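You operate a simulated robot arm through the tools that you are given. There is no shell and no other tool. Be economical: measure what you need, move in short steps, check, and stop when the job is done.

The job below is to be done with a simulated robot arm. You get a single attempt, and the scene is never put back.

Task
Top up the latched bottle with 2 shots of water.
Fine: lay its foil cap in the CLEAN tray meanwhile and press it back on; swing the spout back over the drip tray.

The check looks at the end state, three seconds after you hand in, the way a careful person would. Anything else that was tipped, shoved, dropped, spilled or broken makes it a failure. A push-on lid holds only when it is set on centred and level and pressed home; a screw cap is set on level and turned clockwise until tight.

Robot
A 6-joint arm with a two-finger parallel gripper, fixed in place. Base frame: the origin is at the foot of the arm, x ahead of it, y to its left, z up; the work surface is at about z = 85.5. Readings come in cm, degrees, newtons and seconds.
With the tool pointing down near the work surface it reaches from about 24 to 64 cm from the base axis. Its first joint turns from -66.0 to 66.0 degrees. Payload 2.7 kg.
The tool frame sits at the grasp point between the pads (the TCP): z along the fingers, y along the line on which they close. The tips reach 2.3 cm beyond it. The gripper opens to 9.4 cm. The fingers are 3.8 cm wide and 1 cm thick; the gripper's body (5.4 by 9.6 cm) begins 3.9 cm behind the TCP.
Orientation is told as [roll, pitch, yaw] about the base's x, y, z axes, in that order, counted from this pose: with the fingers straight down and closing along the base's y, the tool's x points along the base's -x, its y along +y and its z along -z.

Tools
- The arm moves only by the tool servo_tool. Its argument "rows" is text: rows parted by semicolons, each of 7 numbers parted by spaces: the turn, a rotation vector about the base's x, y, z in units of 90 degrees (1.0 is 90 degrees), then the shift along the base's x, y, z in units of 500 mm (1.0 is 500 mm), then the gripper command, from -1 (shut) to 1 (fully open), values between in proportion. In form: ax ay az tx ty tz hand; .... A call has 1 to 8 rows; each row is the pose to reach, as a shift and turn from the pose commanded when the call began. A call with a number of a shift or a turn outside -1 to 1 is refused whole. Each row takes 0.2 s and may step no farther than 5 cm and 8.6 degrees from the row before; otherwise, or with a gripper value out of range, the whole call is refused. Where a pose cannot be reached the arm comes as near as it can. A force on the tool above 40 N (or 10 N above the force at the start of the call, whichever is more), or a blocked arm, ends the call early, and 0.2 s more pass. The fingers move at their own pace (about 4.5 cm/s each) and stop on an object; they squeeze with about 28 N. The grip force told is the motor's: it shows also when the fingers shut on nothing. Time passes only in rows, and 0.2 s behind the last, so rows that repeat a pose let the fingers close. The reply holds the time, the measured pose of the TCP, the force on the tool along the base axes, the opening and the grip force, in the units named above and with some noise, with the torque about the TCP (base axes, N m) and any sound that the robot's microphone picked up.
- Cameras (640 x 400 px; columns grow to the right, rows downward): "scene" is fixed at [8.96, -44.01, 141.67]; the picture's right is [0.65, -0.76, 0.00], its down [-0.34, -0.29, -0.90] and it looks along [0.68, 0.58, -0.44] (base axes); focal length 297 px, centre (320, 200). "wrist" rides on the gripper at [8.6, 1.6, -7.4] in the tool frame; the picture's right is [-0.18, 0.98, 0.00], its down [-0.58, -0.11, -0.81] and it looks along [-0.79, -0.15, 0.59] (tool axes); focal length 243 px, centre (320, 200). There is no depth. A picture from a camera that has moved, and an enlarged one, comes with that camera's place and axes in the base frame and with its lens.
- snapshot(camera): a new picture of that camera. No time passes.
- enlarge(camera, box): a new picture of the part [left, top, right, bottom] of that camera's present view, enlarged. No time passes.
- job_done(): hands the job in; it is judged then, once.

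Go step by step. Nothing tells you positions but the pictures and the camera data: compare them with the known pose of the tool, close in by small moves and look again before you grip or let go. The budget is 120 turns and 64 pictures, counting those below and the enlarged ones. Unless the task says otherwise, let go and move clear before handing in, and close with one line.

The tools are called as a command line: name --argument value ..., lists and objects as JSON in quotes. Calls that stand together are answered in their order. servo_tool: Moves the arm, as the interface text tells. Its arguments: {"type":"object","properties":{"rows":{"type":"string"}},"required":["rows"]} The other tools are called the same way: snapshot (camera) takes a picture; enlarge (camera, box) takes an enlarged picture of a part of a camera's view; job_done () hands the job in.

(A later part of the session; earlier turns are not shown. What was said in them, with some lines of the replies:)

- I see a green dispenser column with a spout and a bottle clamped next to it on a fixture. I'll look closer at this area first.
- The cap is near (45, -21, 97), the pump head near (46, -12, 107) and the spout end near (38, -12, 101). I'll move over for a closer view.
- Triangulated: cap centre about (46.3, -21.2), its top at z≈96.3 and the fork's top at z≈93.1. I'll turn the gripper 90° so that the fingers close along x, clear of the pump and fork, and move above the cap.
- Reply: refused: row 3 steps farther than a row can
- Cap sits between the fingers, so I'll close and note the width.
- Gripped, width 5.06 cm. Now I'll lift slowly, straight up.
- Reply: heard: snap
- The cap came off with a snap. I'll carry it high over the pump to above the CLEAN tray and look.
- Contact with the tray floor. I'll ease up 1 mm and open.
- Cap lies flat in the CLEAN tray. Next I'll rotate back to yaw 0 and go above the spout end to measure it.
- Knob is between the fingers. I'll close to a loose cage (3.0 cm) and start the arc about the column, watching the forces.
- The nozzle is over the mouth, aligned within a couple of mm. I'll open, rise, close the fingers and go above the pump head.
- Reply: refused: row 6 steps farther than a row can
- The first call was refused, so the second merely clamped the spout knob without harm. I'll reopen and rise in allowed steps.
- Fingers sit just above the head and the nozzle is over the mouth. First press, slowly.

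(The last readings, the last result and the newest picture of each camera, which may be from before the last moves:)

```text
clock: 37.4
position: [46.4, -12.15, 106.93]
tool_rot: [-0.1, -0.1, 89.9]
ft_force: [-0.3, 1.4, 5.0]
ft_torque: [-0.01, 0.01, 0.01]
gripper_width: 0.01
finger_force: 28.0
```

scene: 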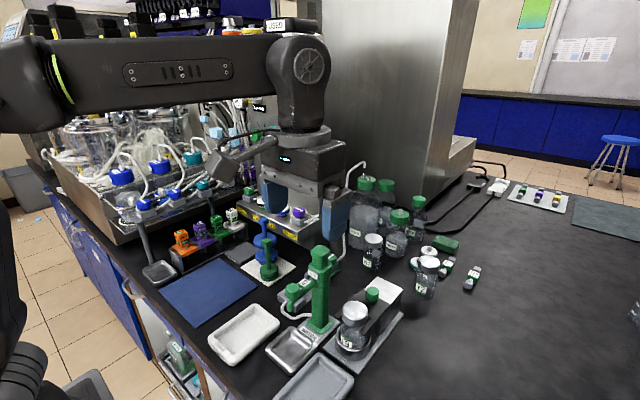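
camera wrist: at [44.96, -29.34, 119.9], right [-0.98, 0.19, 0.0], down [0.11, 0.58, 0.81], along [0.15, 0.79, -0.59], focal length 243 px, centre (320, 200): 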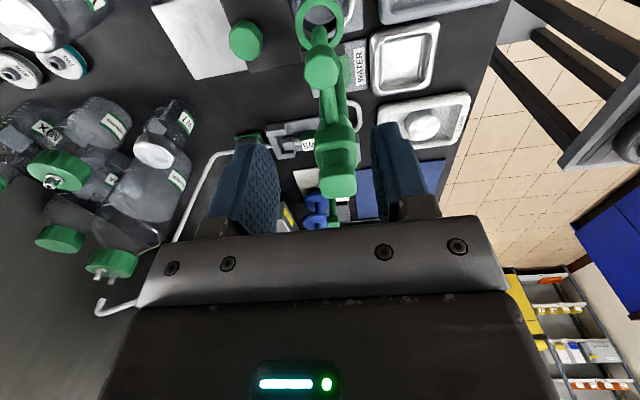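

servo_tool --rows "0 0 0 0 0 -0.006 -1; 0 0 0 0 0 -0.012 -1; 0 0 0 0 0 -0.018 -1; 0 0 0 0 0 -0.024 -1; 0 0 0 0 0 -0.03 -1; 0 0 0 0 0 -0.036 -1; 0 0 0 0 0 -0.042 -1; 0 0 0 0 0 -0.042 -1"

enlarge --camera "scene" --box '[280, 200, 400, 360]'

```text
clock: 38.3
position: [46.54, -12.13, 106.55]
tool_rot: [-0.7, 0.1, 89.9]
ft_force: [-5.9, 1.6, 13.5]
ft_torque: [0.19, 0.14, 0.03]
gripper_width: 0.02
finger_force: 28.4
stopped in row 4: the force on the tool passed its limit at 43 N (the readings are from after the stop); the commanded pose is now the measured one
```

```text
2.50 times, centred on (340, 280) of scene
camera zoom: at [8.92, -44.0, 141.68], right [0.65, -0.76, 0.0], down [-0.34, -0.29, -0.9], along [0.68, 0.58, -0.44], focal length 743 px, centre (270, 0)
```

zoom: 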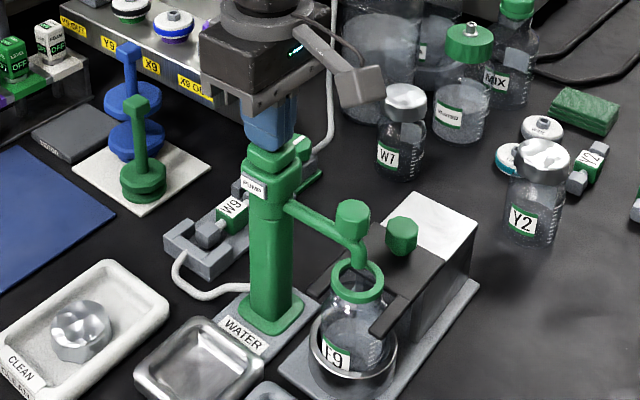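

Reached the stop. I'll release up and look at the level.

servo_tool --rows "0 0 0 0 0 0.01 -1; 0 0 0 0 0 0.025 -1; 0 0 0 0 0 0.045 -1; 0 0 0 0 0 0.055 -1; 0 0 0 0 0 0.055 -1; 0 0 0 0 0 0.055 -1"

enlarge --camera "scene" --box '[290, 220, 390, 350]'

```text
clock: 39.7
position: [46.59, -12.16, 109.18]
tool_rot: [-0.7, 0.0, 89.9]
ft_force: [0.2, 0.0, -0.5]
ft_torque: [0.01, -0.01, -0.01]
gripper_width: 0.0
finger_force: 28.3
```

```text
3.08 times, centred on (340, 285) of scene
camera zoom: at [8.96, -44.01, 141.67], right [0.65, -0.76, 0.0], down [-0.34, -0.29, -0.9], along [0.68, 0.58, -0.44], focal length 914 px, centre (258, -62)
```

zoom: 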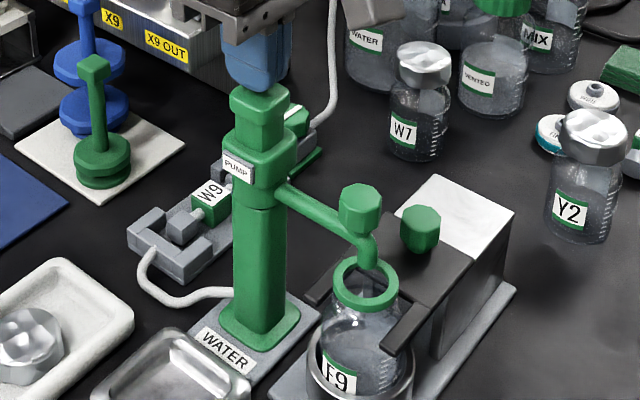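

enlarge --camera "scene" --box '[320, 280, 390, 360]'

```text
5.00 times, centred on (355, 320) of scene
camera zoom: at [8.96, -44.01, 141.67], right [0.65, -0.76, 0.0], down [-0.34, -0.29, -0.9], along [0.68, 0.58, -0.44], focal length 1486 px, centre (145, -400)
```

zoom: 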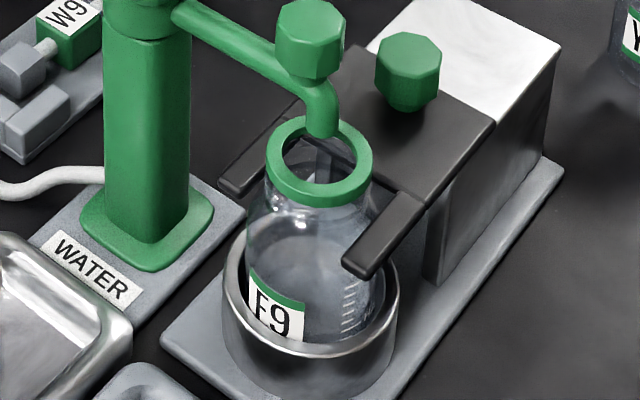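

enlarge --camera "scene" --box '[330, 300, 380, 350]'

servo_tool --rows "0 0 0 0 0 -0.01 -1; 0 0 0 0 0 -0.02 -1; 0 0 0 0 0 -0.03 -1; 0 0 0 0 0 -0.038 -1; 0 0 0 0 0 -0.044 -1; 0 0 0 0 0 -0.05 -1; 0 0 0 0 0 -0.055 -1; 0 0 0 0 0 -0.06 -1"

enlarge --camera "scene" --box '[330, 300, 380, 350]'

```text
8.00 times, centred on (355, 325) of scene
camera zoom: at [8.96, -44.01, 141.67], right [0.65, -0.76, 0.0], down [-0.34, -0.29, -0.9], along [0.68, 0.58, -0.44], focal length 2377 px, centre (40, -800)
```

zoom: 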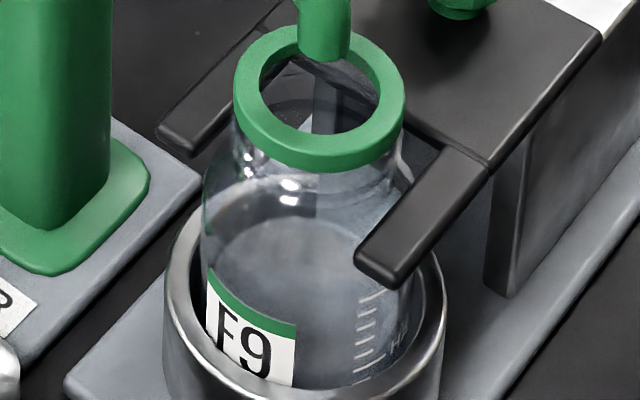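

```text
clock: 41.5
position: [46.5, -12.16, 106.33]
tool_rot: [-0.9, 0.1, 89.8]
ft_force: [-8.4, 3.6, 33.7]
ft_torque: [0.19, 0.19, -0.12]
gripper_width: 0.01
finger_force: 27.7
```

```text
8.00 times, centred on (355, 325) of scene
camera zoom: at [8.88, -43.98, 141.69], right [0.65, -0.76, 0.0], down [-0.34, -0.29, -0.9], along [0.68, 0.58, -0.44], focal length 2377 px, centre (40, -800)
```

zoom: 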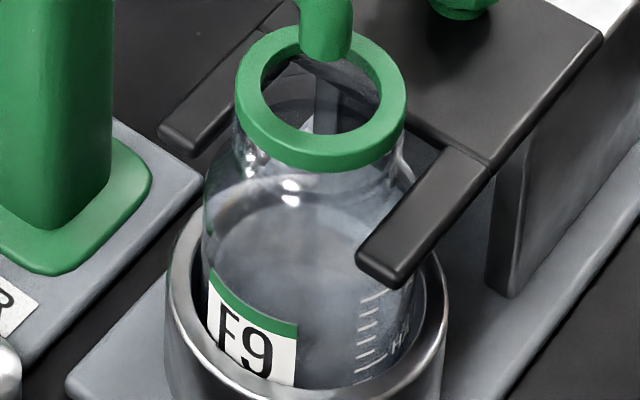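

The level rose visibly with this press. Now I'll release, rise and open, then go back to the spout.

servo_tool --rows "0 0 0 0 0 0.02 -1; 0 0 0 0 0 0.05 -1; 0.01 0 0 0 0 0.1 -1; 0.01 0 0 0 0 0.16 -1; 0.01 0 0 0 -0.08 0.16 -0.3; 0.01 0 0 0 -0.17 0.16 0; 0.01 0 0 0 -0.17 0.16 0; 0.01 0 0 0 -0.17 0.16 0"

snapshot --camera "wrist"

enlarge --camera "scene" --box '[330, 300, 380, 350]'

```text
clock: 43.3
position: [46.5, -20.58, 114.14]
tool_rot: [-0.6, -0.9, 89.9]
ft_force: [0.2, 1.0, 0.1]
ft_torque: [-0.01, 0.0, -0.02]
gripper_width: 4.69
finger_force: 0.0
```

```text
17 pictures are left
camera wrist: at [44.85, -29.39, 121.35], right [-0.98, 0.19, -0.01], down [0.1, 0.57, 0.82], along [0.16, 0.8, -0.58], focal length 243 px, centre (320, 200)
```

wrist: 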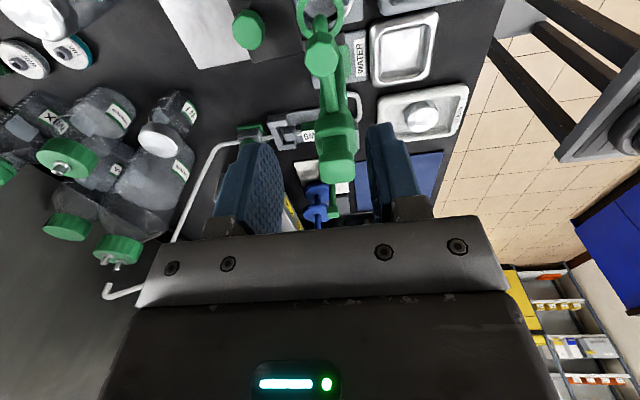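

```text
8.00 times, centred on (355, 325) of scene
camera zoom: at [8.96, -44.01, 141.67], right [0.65, -0.76, 0.0], down [-0.34, -0.29, -0.9], along [0.68, 0.58, -0.44], focal length 2377 px, centre (40, -800)
```

zoom: 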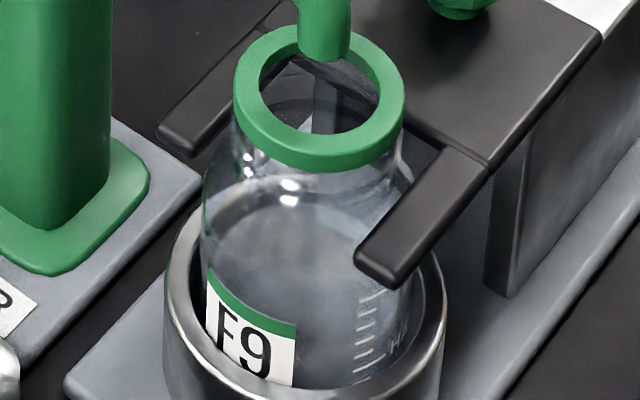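

Level rose again, consistent with two shots. I'll level the tool and descend around the spout knob.

servo_tool --rows "-0.009 0.006 0 0.002 -0.004 -0.06 0; -0.009 0.006 0 0.002 -0.004 -0.13 0; -0.009 0.006 0 0.002 -0.004 -0.2 0; -0.009 0.006 0 0.002 -0.004 -0.25 0; -0.009 0.006 0 0.002 -0.004 -0.275 0; -0.009 0.006 0 0.002 -0.004 -0.275 0"

snapshot --camera "wrist"

```text
clock: 44.7
position: [46.54, -20.92, 100.27]
tool_rot: [0.0, 0.0, 89.9]
ft_force: [0.3, 0.2, -0.1]
ft_torque: [0.0, -0.02, 0.01]
gripper_width: 4.71
finger_force: 0.1
```

```text
15 pictures are left
camera wrist: at [44.96, -29.47, 107.72], right [-0.98, 0.19, 0.0], down [0.11, 0.58, 0.81], along [0.15, 0.79, -0.59], focal length 243 px, centre (320, 200)
```

wrist: 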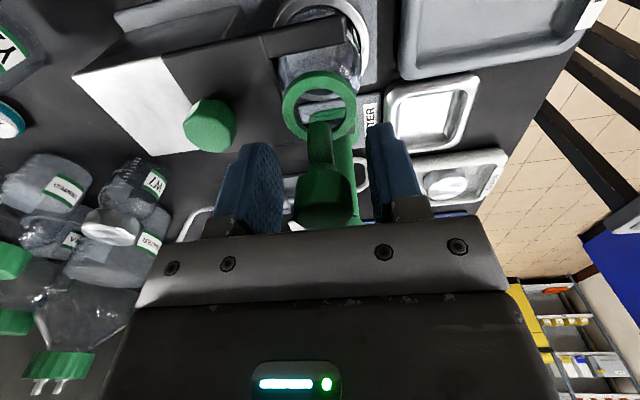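

servo_tool --rows "0 0 0 0 0 0 -0.36; 0 0 0 0 0 0 -0.36; 0 0 0 0 0 0 -0.36; 0 0 -0.0833 -0.0219 0.0014 0 -0.36; 0 0 -0.1667 -0.0435 0.0057 0 -0.36; 0 0 -0.25 -0.0643 0.0128 0 -0.36; 0 0 -0.3333 -0.084 0.0225 0 -0.36; 0 0 -0.4167 -0.1023 0.0347 0 -0.36"

```text
clock: 46.5
position: [41.56, -19.14, 100.31]
tool_rot: [-0.1, -0.1, 52.3]
ft_force: [0.5, -0.1, -0.3]
ft_torque: [-0.01, -0.01, -0.02]
gripper_width: 3.03
finger_force: 0.7
```

Swinging back smoothly; I'll finish the arc.

servo_tool --rows "0 0 -0.0833 -0.0165 0.0145 0 -0.36; 0 0 -0.1667 -0.031 0.031 0 -0.36; 0 0 -0.25 -0.0432 0.0493 0 -0.36; 0 0 -0.3333 -0.0529 0.069 0 -0.36; 0 0 -0.4167 -0.06 0.0898 0 -0.36; 0 0 -0.5 -0.0643 0.1114 0 -0.36; 0 0 -0.585 -0.0657 0.137 0 -0.36; 0 0 -0.585 -0.0657 0.137 0 -0.36"

enlarge --camera "scene" --box '[240, 230, 390, 380]'

```text
clock: 48.3
position: [38.17, -12.22, 100.28]
tool_rot: [0.0, 0.0, -0.4]
ft_force: [0.2, -1.8, -0.5]
ft_torque: [0.03, 0.04, -0.02]
gripper_width: 3.09
finger_force: 0.7
```

```text
2.67 times, centred on (315, 305) of scene
camera zoom: at [8.96, -44.01, 141.67], right [0.65, -0.76, 0.0], down [-0.34, -0.29, -0.9], along [0.68, 0.58, -0.44], focal length 792 px, centre (333, -80)
```

zoom: 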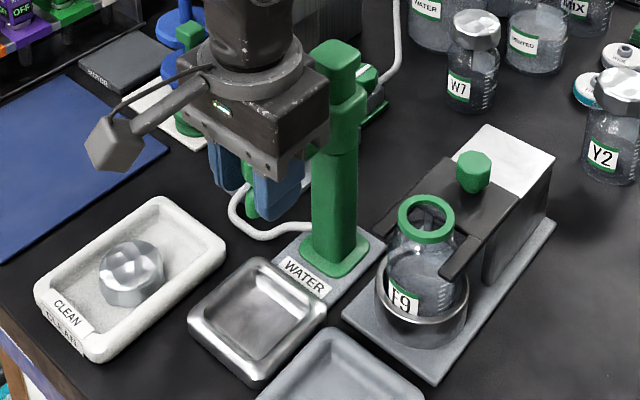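

servo_tool --rows "0 0 0 0 0 0 0.36; 0 0 0 0 0 0 0.36; 0 0 0 0 0 0.08 0.36; 0 0 0 0 0 0.16 0.36; 0 0 0.085 -0.02 0.03 0.2 0.36; 0 0 0.17 -0.04 0.07 0.2 0.36; 0 0 0.255 -0.06 0.11 0.2 0.36; 0 0 0.34 -0.08 0.15 0.2 0.36"

servo_tool --rows "0 0 0.085 -0.005 0.02 0 0.36; 0 0 0.17 -0.01 0.04 0 0.36; 0 0 0.255 -0.015 0.055 0 0.36; 0 0 0.34 -0.02 0.06 0 0.36; 0 0 0.425 -0.02 0.06 0 0.36; 0 0 0.51 -0.02 0.06 0 0.36; 0 0 0.595 -0.02 0.06 -0.02 0.36; 0 0 0.664 -0.02 0.06 -0.05 0.36"

snapshot --camera "wrist"

```text
clock: 50.1
position: [34.27, -4.82, 110.22]
tool_rot: [0.0, 0.0, 30.3]
ft_force: [-0.6, 0.3, -0.1]
ft_torque: [0.0, 0.03, -0.01]
gripper_width: 6.39
finger_force: 0.1
```

```text
clock: 51.9
position: [33.24, -1.83, 107.65]
tool_rot: [0.0, 0.0, 90.4]
ft_force: [0.1, -0.4, 0.4]
ft_torque: [0.01, -0.01, -0.02]
gripper_width: 6.39
finger_force: 0.2
```

```text
13 pictures are left
camera wrist: at [31.67, -10.37, 115.22], right [-0.98, 0.18, 0.0], down [0.11, 0.58, 0.81], along [0.15, 0.79, -0.59], focal length 243 px, centre (320, 200)
```

wrist: 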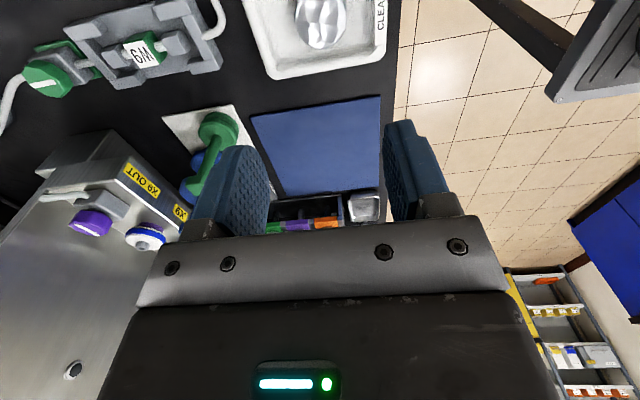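

servo_tool --rows "0 0 -0.004 -0.002 0.003 -0.09 0.36; 0 0 -0.004 -0.002 0.003 -0.18 0.36; 0 0 -0.004 -0.002 0.003 -0.27 0.36; 0 0 -0.004 -0.002 0.003 -0.34 0.36; 0 0 -0.004 -0.002 0.003 -0.375 0.36; 0 0 -0.004 -0.002 0.003 -0.389 0.36; 0 0 -0.004 -0.002 0.003 -0.389 0.36"

snapshot --camera "wrist"

```text
clock: 53.5
position: [33.03, -1.58, 88.27]
tool_rot: [0.0, 0.0, 89.6]
ft_force: [-0.5, -0.3, 0.0]
ft_torque: [0.03, -0.03, 0.01]
gripper_width: 6.38
finger_force: 0.1
```

```text
12 pictures are left
camera wrist: at [31.49, -10.19, 95.75], right [-0.98, 0.19, 0.0], down [0.11, 0.58, 0.81], along [0.15, 0.79, -0.59], focal length 243 px, centre (320, 200)
```

wrist: 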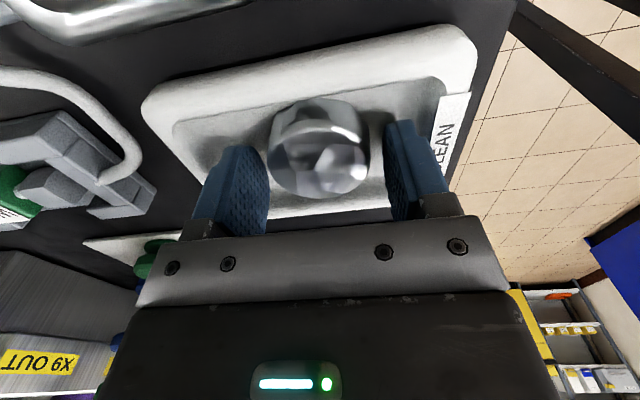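

servo_tool --rows "0 0 0.002 0 -0.003 -0.002 0.3; 0 0 0.002 0 -0.003 -0.002 0.1; 0 0 0.002 0 -0.003 -0.002 -0.1; 0 0 0.002 0 -0.003 -0.002 -0.5; 0 0 0.002 0 -0.003 -0.002 -0.5; 0 0 0.002 0 -0.003 -0.002 -0.5"

servo_tool --rows "0 0 0 0 0 0.04 -0.5; 0 0 0 0 0 0.12 -0.5; 0 0 0 0 0 0.21 -0.5; 0 0 0 0 0 0.3 -0.5; 0 0 0 0 0 0.39 -0.5; 0 0 0 0 0 0.48 -0.5; 0 0 0 0 0 0.5 -0.5; 0 0 0 0 0 0.5 -0.5"

snapshot --camera "wrist"

```text
clock: 54.9
position: [33.12, -1.75, 88.2]
tool_rot: [0.1, 0.0, 89.9]
ft_force: [0.4, 0.7, 0.3]
ft_torque: [0.04, -0.01, -0.01]
gripper_width: 5.03
finger_force: 27.9
```

```text
clock: 56.7
position: [33.18, -1.77, 113.18]
tool_rot: [0.0, 0.0, 89.9]
ft_force: [0.9, -0.3, 0.3]
ft_torque: [-0.02, 0.04, 0.02]
gripper_width: 5.03
finger_force: 27.5
```

```text
11 pictures are left
camera wrist: at [31.54, -10.34, 120.68], right [-0.98, 0.19, 0.0], down [0.11, 0.58, 0.81], along [0.15, 0.79, -0.59], focal length 243 px, centre (320, 200)
```

wrist: 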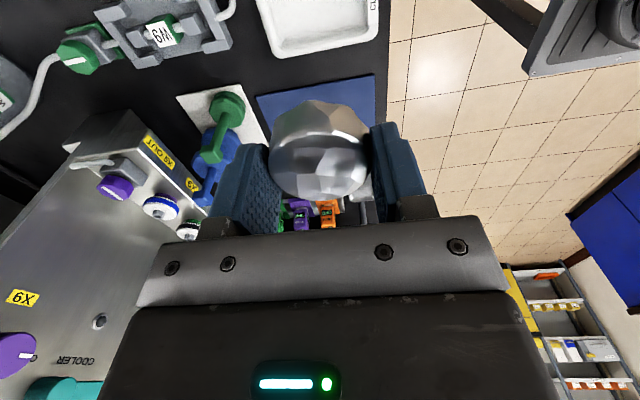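

The cap is in hand. I'll carry it high over the pump to above the bottle.

servo_tool --rows "0 0 0 0.045 -0.065 0.01 -0.5; 0 0 0 0.09 -0.13 0.01 -0.5; 0 0 0 0.134 -0.195 0.01 -0.5; 0 0 0 0.178 -0.26 0.01 -0.5; 0 0 0 0.222 -0.325 0 -0.5; 0 0 0 0.2664 -0.3886 0 -0.5; 0 0 0 0.2664 -0.3886 -0.08 -0.5; 0 0 0 0.2664 -0.3886 -0.08 -0.5"

servo_tool --rows "0 0 0 0 0 -0.08 -0.5; 0 0 0 0 0 -0.15 -0.5; 0 0 0 0 0 -0.19 -0.5; 0 0 0 0 0 -0.2 -0.5; 0 0 0 0 0 -0.2 -0.5"

enlarge --camera "scene" --box '[310, 260, 390, 340]'

snapshot --camera "wrist"

```text
clock: 58.5
position: [46.51, -21.31, 109.22]
tool_rot: [0.1, 0.0, 89.9]
ft_force: [0.4, -0.3, 0.2]
ft_torque: [-0.03, -0.01, 0.0]
gripper_width: 5.07
finger_force: 28.3
```

```text
clock: 59.7
position: [46.5, -21.36, 99.45]
tool_rot: [0.0, 0.1, 89.9]
ft_force: [-0.3, 0.0, 0.1]
ft_torque: [0.0, -0.01, 0.0]
gripper_width: 5.04
finger_force: 28.3
```

```text
5.00 times, centred on (350, 300) of scene
camera zoom: at [8.96, -44.01, 141.67], right [0.65, -0.76, 0.0], down [-0.34, -0.29, -0.9], along [0.68, 0.58, -0.44], focal length 1486 px, centre (170, -300)
```

zoom: 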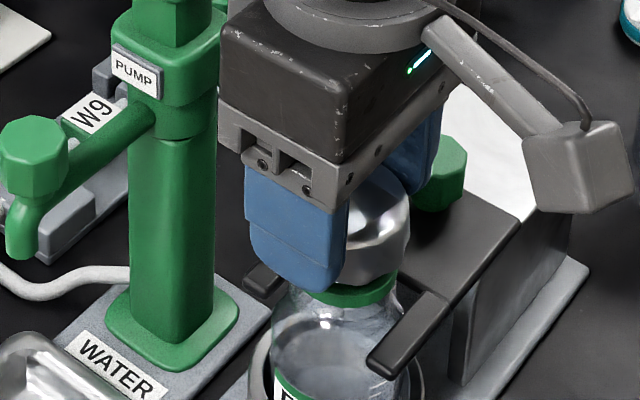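

```text
9 pictures are left
camera wrist: at [44.87, -29.82, 106.7], right [-0.98, 0.19, 0.0], down [0.11, 0.58, 0.81], along [0.15, 0.79, -0.59], focal length 243 px, centre (320, 200)
```

wrist: 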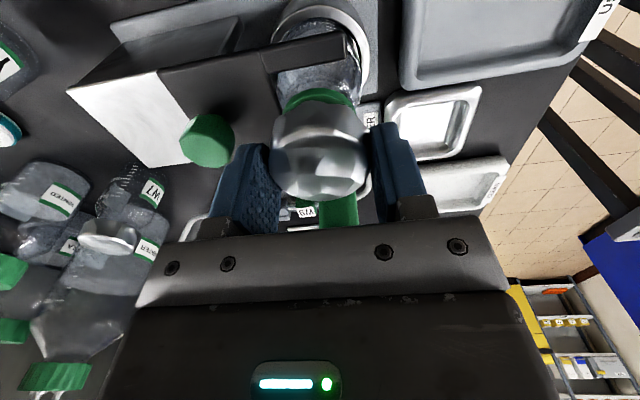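

servo_tool --rows "0 0 0 0 0.001 -0.02 -0.5; 0 0 0 0 0.001 -0.036 -0.5; 0 0 0 0 0.001 -0.042 -0.5; 0 0 0 0 0.001 -0.046 -0.5; 0 0 0 0 0.001 -0.05 -0.5; 0 0 0 0 0.001 -0.05 -0.5"

```text
clock: 60.5
position: [46.7, -21.27, 98.24]
tool_rot: [-0.6, 0.4, 90.0]
ft_force: [-2.6, 3.0, 6.5]
ft_torque: [-0.08, 0.13, -0.11]
gripper_width: 5.03
finger_force: 28.4
stopped in row 3: the force on the tool passed its limit at 44 N (the readings are from after the stop); the commanded pose is now the measured one
```

enlarge --camera "scene" --box '[325, 275, 375, 325]'

enlarge --camera "wrist" --box '[240, 60, 400, 220]'

```text
8.00 times, centred on (350, 300) of scene
camera zoom: at [8.94, -44.0, 141.68], right [0.65, -0.76, 0.0], down [-0.34, -0.29, -0.9], along [0.68, 0.58, -0.44], focal length 2377 px, centre (80, -600)
```

zoom: 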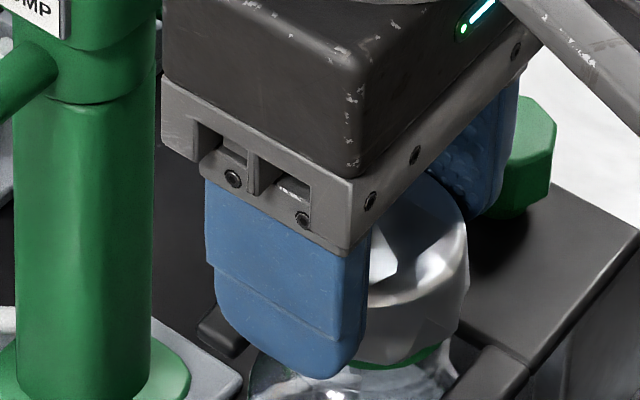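

```text
2.50 times, centred on (320, 140) of wrist
camera zoom: at [44.97, -29.84, 105.68], right [-0.98, 0.18, -0.01], down [0.1, 0.59, 0.8], along [0.16, 0.79, -0.6], focal length 606 px, centre (320, 350)
```

zoom: 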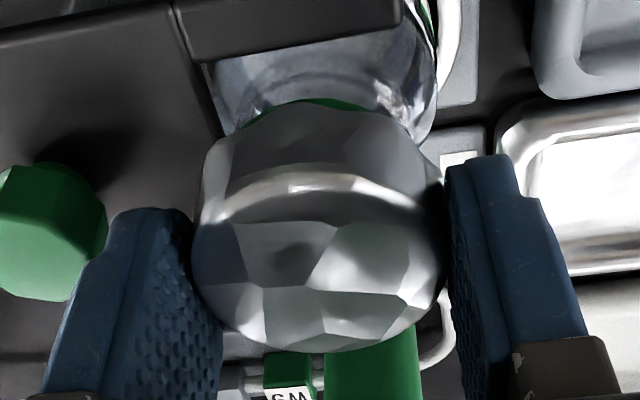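

Contact came early and tilted the tool slightly. I'll lift, level and re-centre, then lower gently to see how it seats.

servo_tool --rows "0 0 0 0 0 0.012 -0.5; 0.004 0.006 0 -0.002 0 0.024 -0.5; 0.004 0.006 0 -0.003 0 0.024 -0.5; 0.004 0.006 0 -0.003 0 0.024 -0.5"

```text
clock: 61.5
position: [46.55, -21.43, 99.3]
tool_rot: [-0.1, 0.0, 90.1]
ft_force: [1.3, -0.2, 0.1]
ft_torque: [0.0, 0.01, -0.01]
gripper_width: 5.03
finger_force: 28.3
```

snapshot --camera "wrist"

```text
6 pictures are left
camera wrist: at [44.91, -29.94, 106.76], right [-0.98, 0.18, 0.0], down [0.11, 0.58, 0.81], along [0.15, 0.79, -0.59], focal length 243 px, centre (320, 200)
```

wrist: 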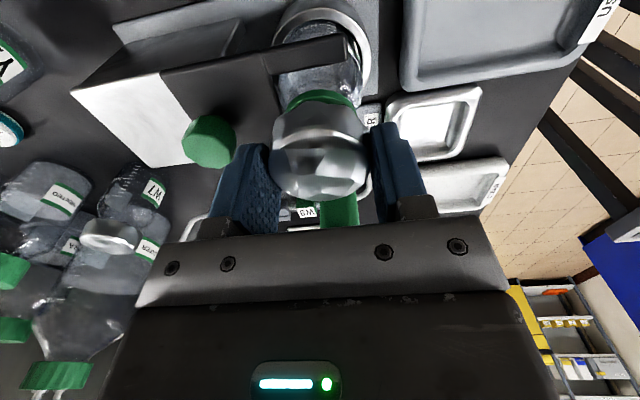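

servo_tool --rows "0 0 0 0 0.002 -0.008 -0.5; 0 0 0 0 0.002 -0.014 -0.5; 0 0 0 0 0.002 -0.017 -0.5; 0 0 0 0 0.002 -0.019 -0.5; 0 0 0 0 0.002 -0.021 -0.5; 0 0 0 0 0.002 -0.023 -0.5; 0 0 0 0 0.002 -0.023 -0.5"

```text
clock: 63.0
position: [46.6, -21.25, 98.05]
tool_rot: [-0.2, 0.1, 90.0]
ft_force: [-0.5, 0.2, 4.5]
ft_torque: [-0.1, 0.06, -0.01]
gripper_width: 5.04
finger_force: 27.9
```

servo_tool --rows "0 0 0 0 0 -0.001 -0.5; 0 0 0 0 0 -0.002 -0.5; 0 0 0 0 0 -0.003 -0.5; 0 0 0 0 0 -0.003 -0.5"

```text
clock: 64.0
position: [46.44, -21.26, 97.69]
tool_rot: [0.2, -0.2, 89.9]
ft_force: [0.3, -1.0, -1.5]
ft_torque: [-0.21, -0.14, 0.01]
gripper_width: 5.05
finger_force: 28.6
```

servo_tool --rows "0 0 0 0 0 -0.002 -0.5; 0 0 0 0 0 -0.004 -0.5; 0 0 0 0 0 -0.006 -0.5; 0 0 0 0 0 -0.008 -0.5; 0 0 0 0 0 -0.008 -0.5"

```text
clock: 65.2
position: [46.49, -21.29, 97.52]
tool_rot: [-0.1, 0.0, 90.0]
ft_force: [-0.6, -1.5, -0.2]
ft_torque: [-0.05, -0.03, -0.01]
gripper_width: 5.02
finger_force: 28.2
```

It's sliding on with no force now. I'll continue slowly.

servo_tool --rows "0 0 0 0 0 -0.003 -0.5; 0 0 0 0 0 -0.006 -0.5; 0 0 0 0 0 -0.009 -0.5; 0 0 0 0 0 -0.012 -0.5; 0 0 0 0 0 -0.015 -0.5; 0 0 0 0 0 -0.015 -0.5"

```text
clock: 66.7
position: [46.5, -21.21, 96.81]
tool_rot: [-0.2, 0.0, 90.0]
ft_force: [-0.4, 0.7, -0.4]
ft_torque: [-0.02, -0.02, 0.0]
gripper_width: 5.05
finger_force: 28.1
```

servo_tool --rows "0 0 0 0 0 -0.003 -0.5; 0 0 0 0 0 -0.006 -0.5; 0 0 0 0 0 -0.008 -0.5; 0 0 0 0 0 -0.01 -0.5; 0 0 0 0 0 -0.01 -0.5"

```text
clock: 67.8
position: [46.63, -21.38, 96.62]
tool_rot: [-0.3, 0.3, 90.0]
ft_force: [-9.1, -1.0, 29.5]
ft_torque: [0.47, 0.88, 0.17]
gripper_width: 5.03
finger_force: 28.1
heard: snap
```

Heard the snap with 29 N behind it. I'll open, rise, then press once from the top with closed fingers to be sure it is home.

servo_tool --rows "0 0 0 0 0 0.002 0; 0 0 0 0 0 0.002 0.36; 0 0 0 0 0 0.002 0.36; 0 0 0 0 0 0.002 0.36; 0 0 0 0 0 0.06 0.36; 0 0 0 0 0 0.13 0.36; 0 0 0 0 0 0.2 0; 0 0 0 0 0 0.2 -1"

enlarge --camera "scene" --box '[310, 270, 410, 370]'

```text
clock: 69.7
position: [46.46, -21.2, 106.45]
tool_rot: [-0.1, -0.1, 90.0]
ft_force: [0.3, 0.6, -0.1]
ft_torque: [0.0, -0.04, 0.01]
gripper_width: 1.22
finger_force: 0.1
```

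```text
4.00 times, centred on (360, 320) of scene
camera zoom: at [8.96, -44.01, 141.67], right [0.65, -0.76, 0.0], down [-0.34, -0.29, -0.9], along [0.68, 0.58, -0.44], focal length 1189 px, centre (160, -280)
```

zoom: 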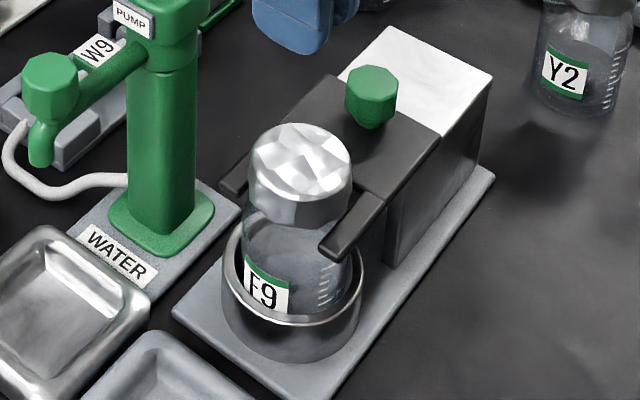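

The cap sits exactly as in the first picture: level, centred and fully down. The spout is back over the drip tray, so I'll move clear.

servo_tool --rows "0 0 0 0 0 0.08 -0.5; 0 0 0 0 0 0.16 0; 0 0 0 0 0 0.24 0; 0 0 0 -0.05 0 0.3 0; 0 0 0 -0.1 0 0.34 0; 0 0 0 -0.1 0 0.34 0"

snapshot --camera "scene"

```text
clock: 71.0
position: [41.47, -21.39, 123.49]
tool_rot: [-0.1, 0.0, 89.9]
ft_force: [-0.1, -0.1, 0.4]
ft_torque: [-0.03, -0.01, 0.02]
gripper_width: 4.68
finger_force: 0.0
```

```text
4 pictures are left
```

scene: 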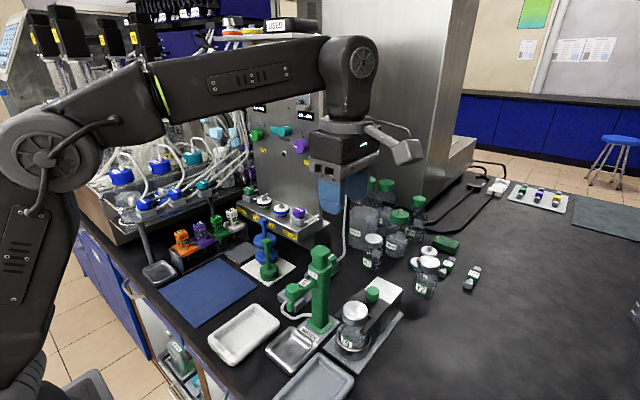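

Everything is in place and the arm is clear, so I'm handing in.

job_done

```text
The job is handed in.
```

Bottle F9 got two pump presses of water. The level visibly rose on the second; the first press's rise was harder to confirm. Its foil cap waited in the CLEAN tray and is snapped back on level, and the spout is back over the drip tray.
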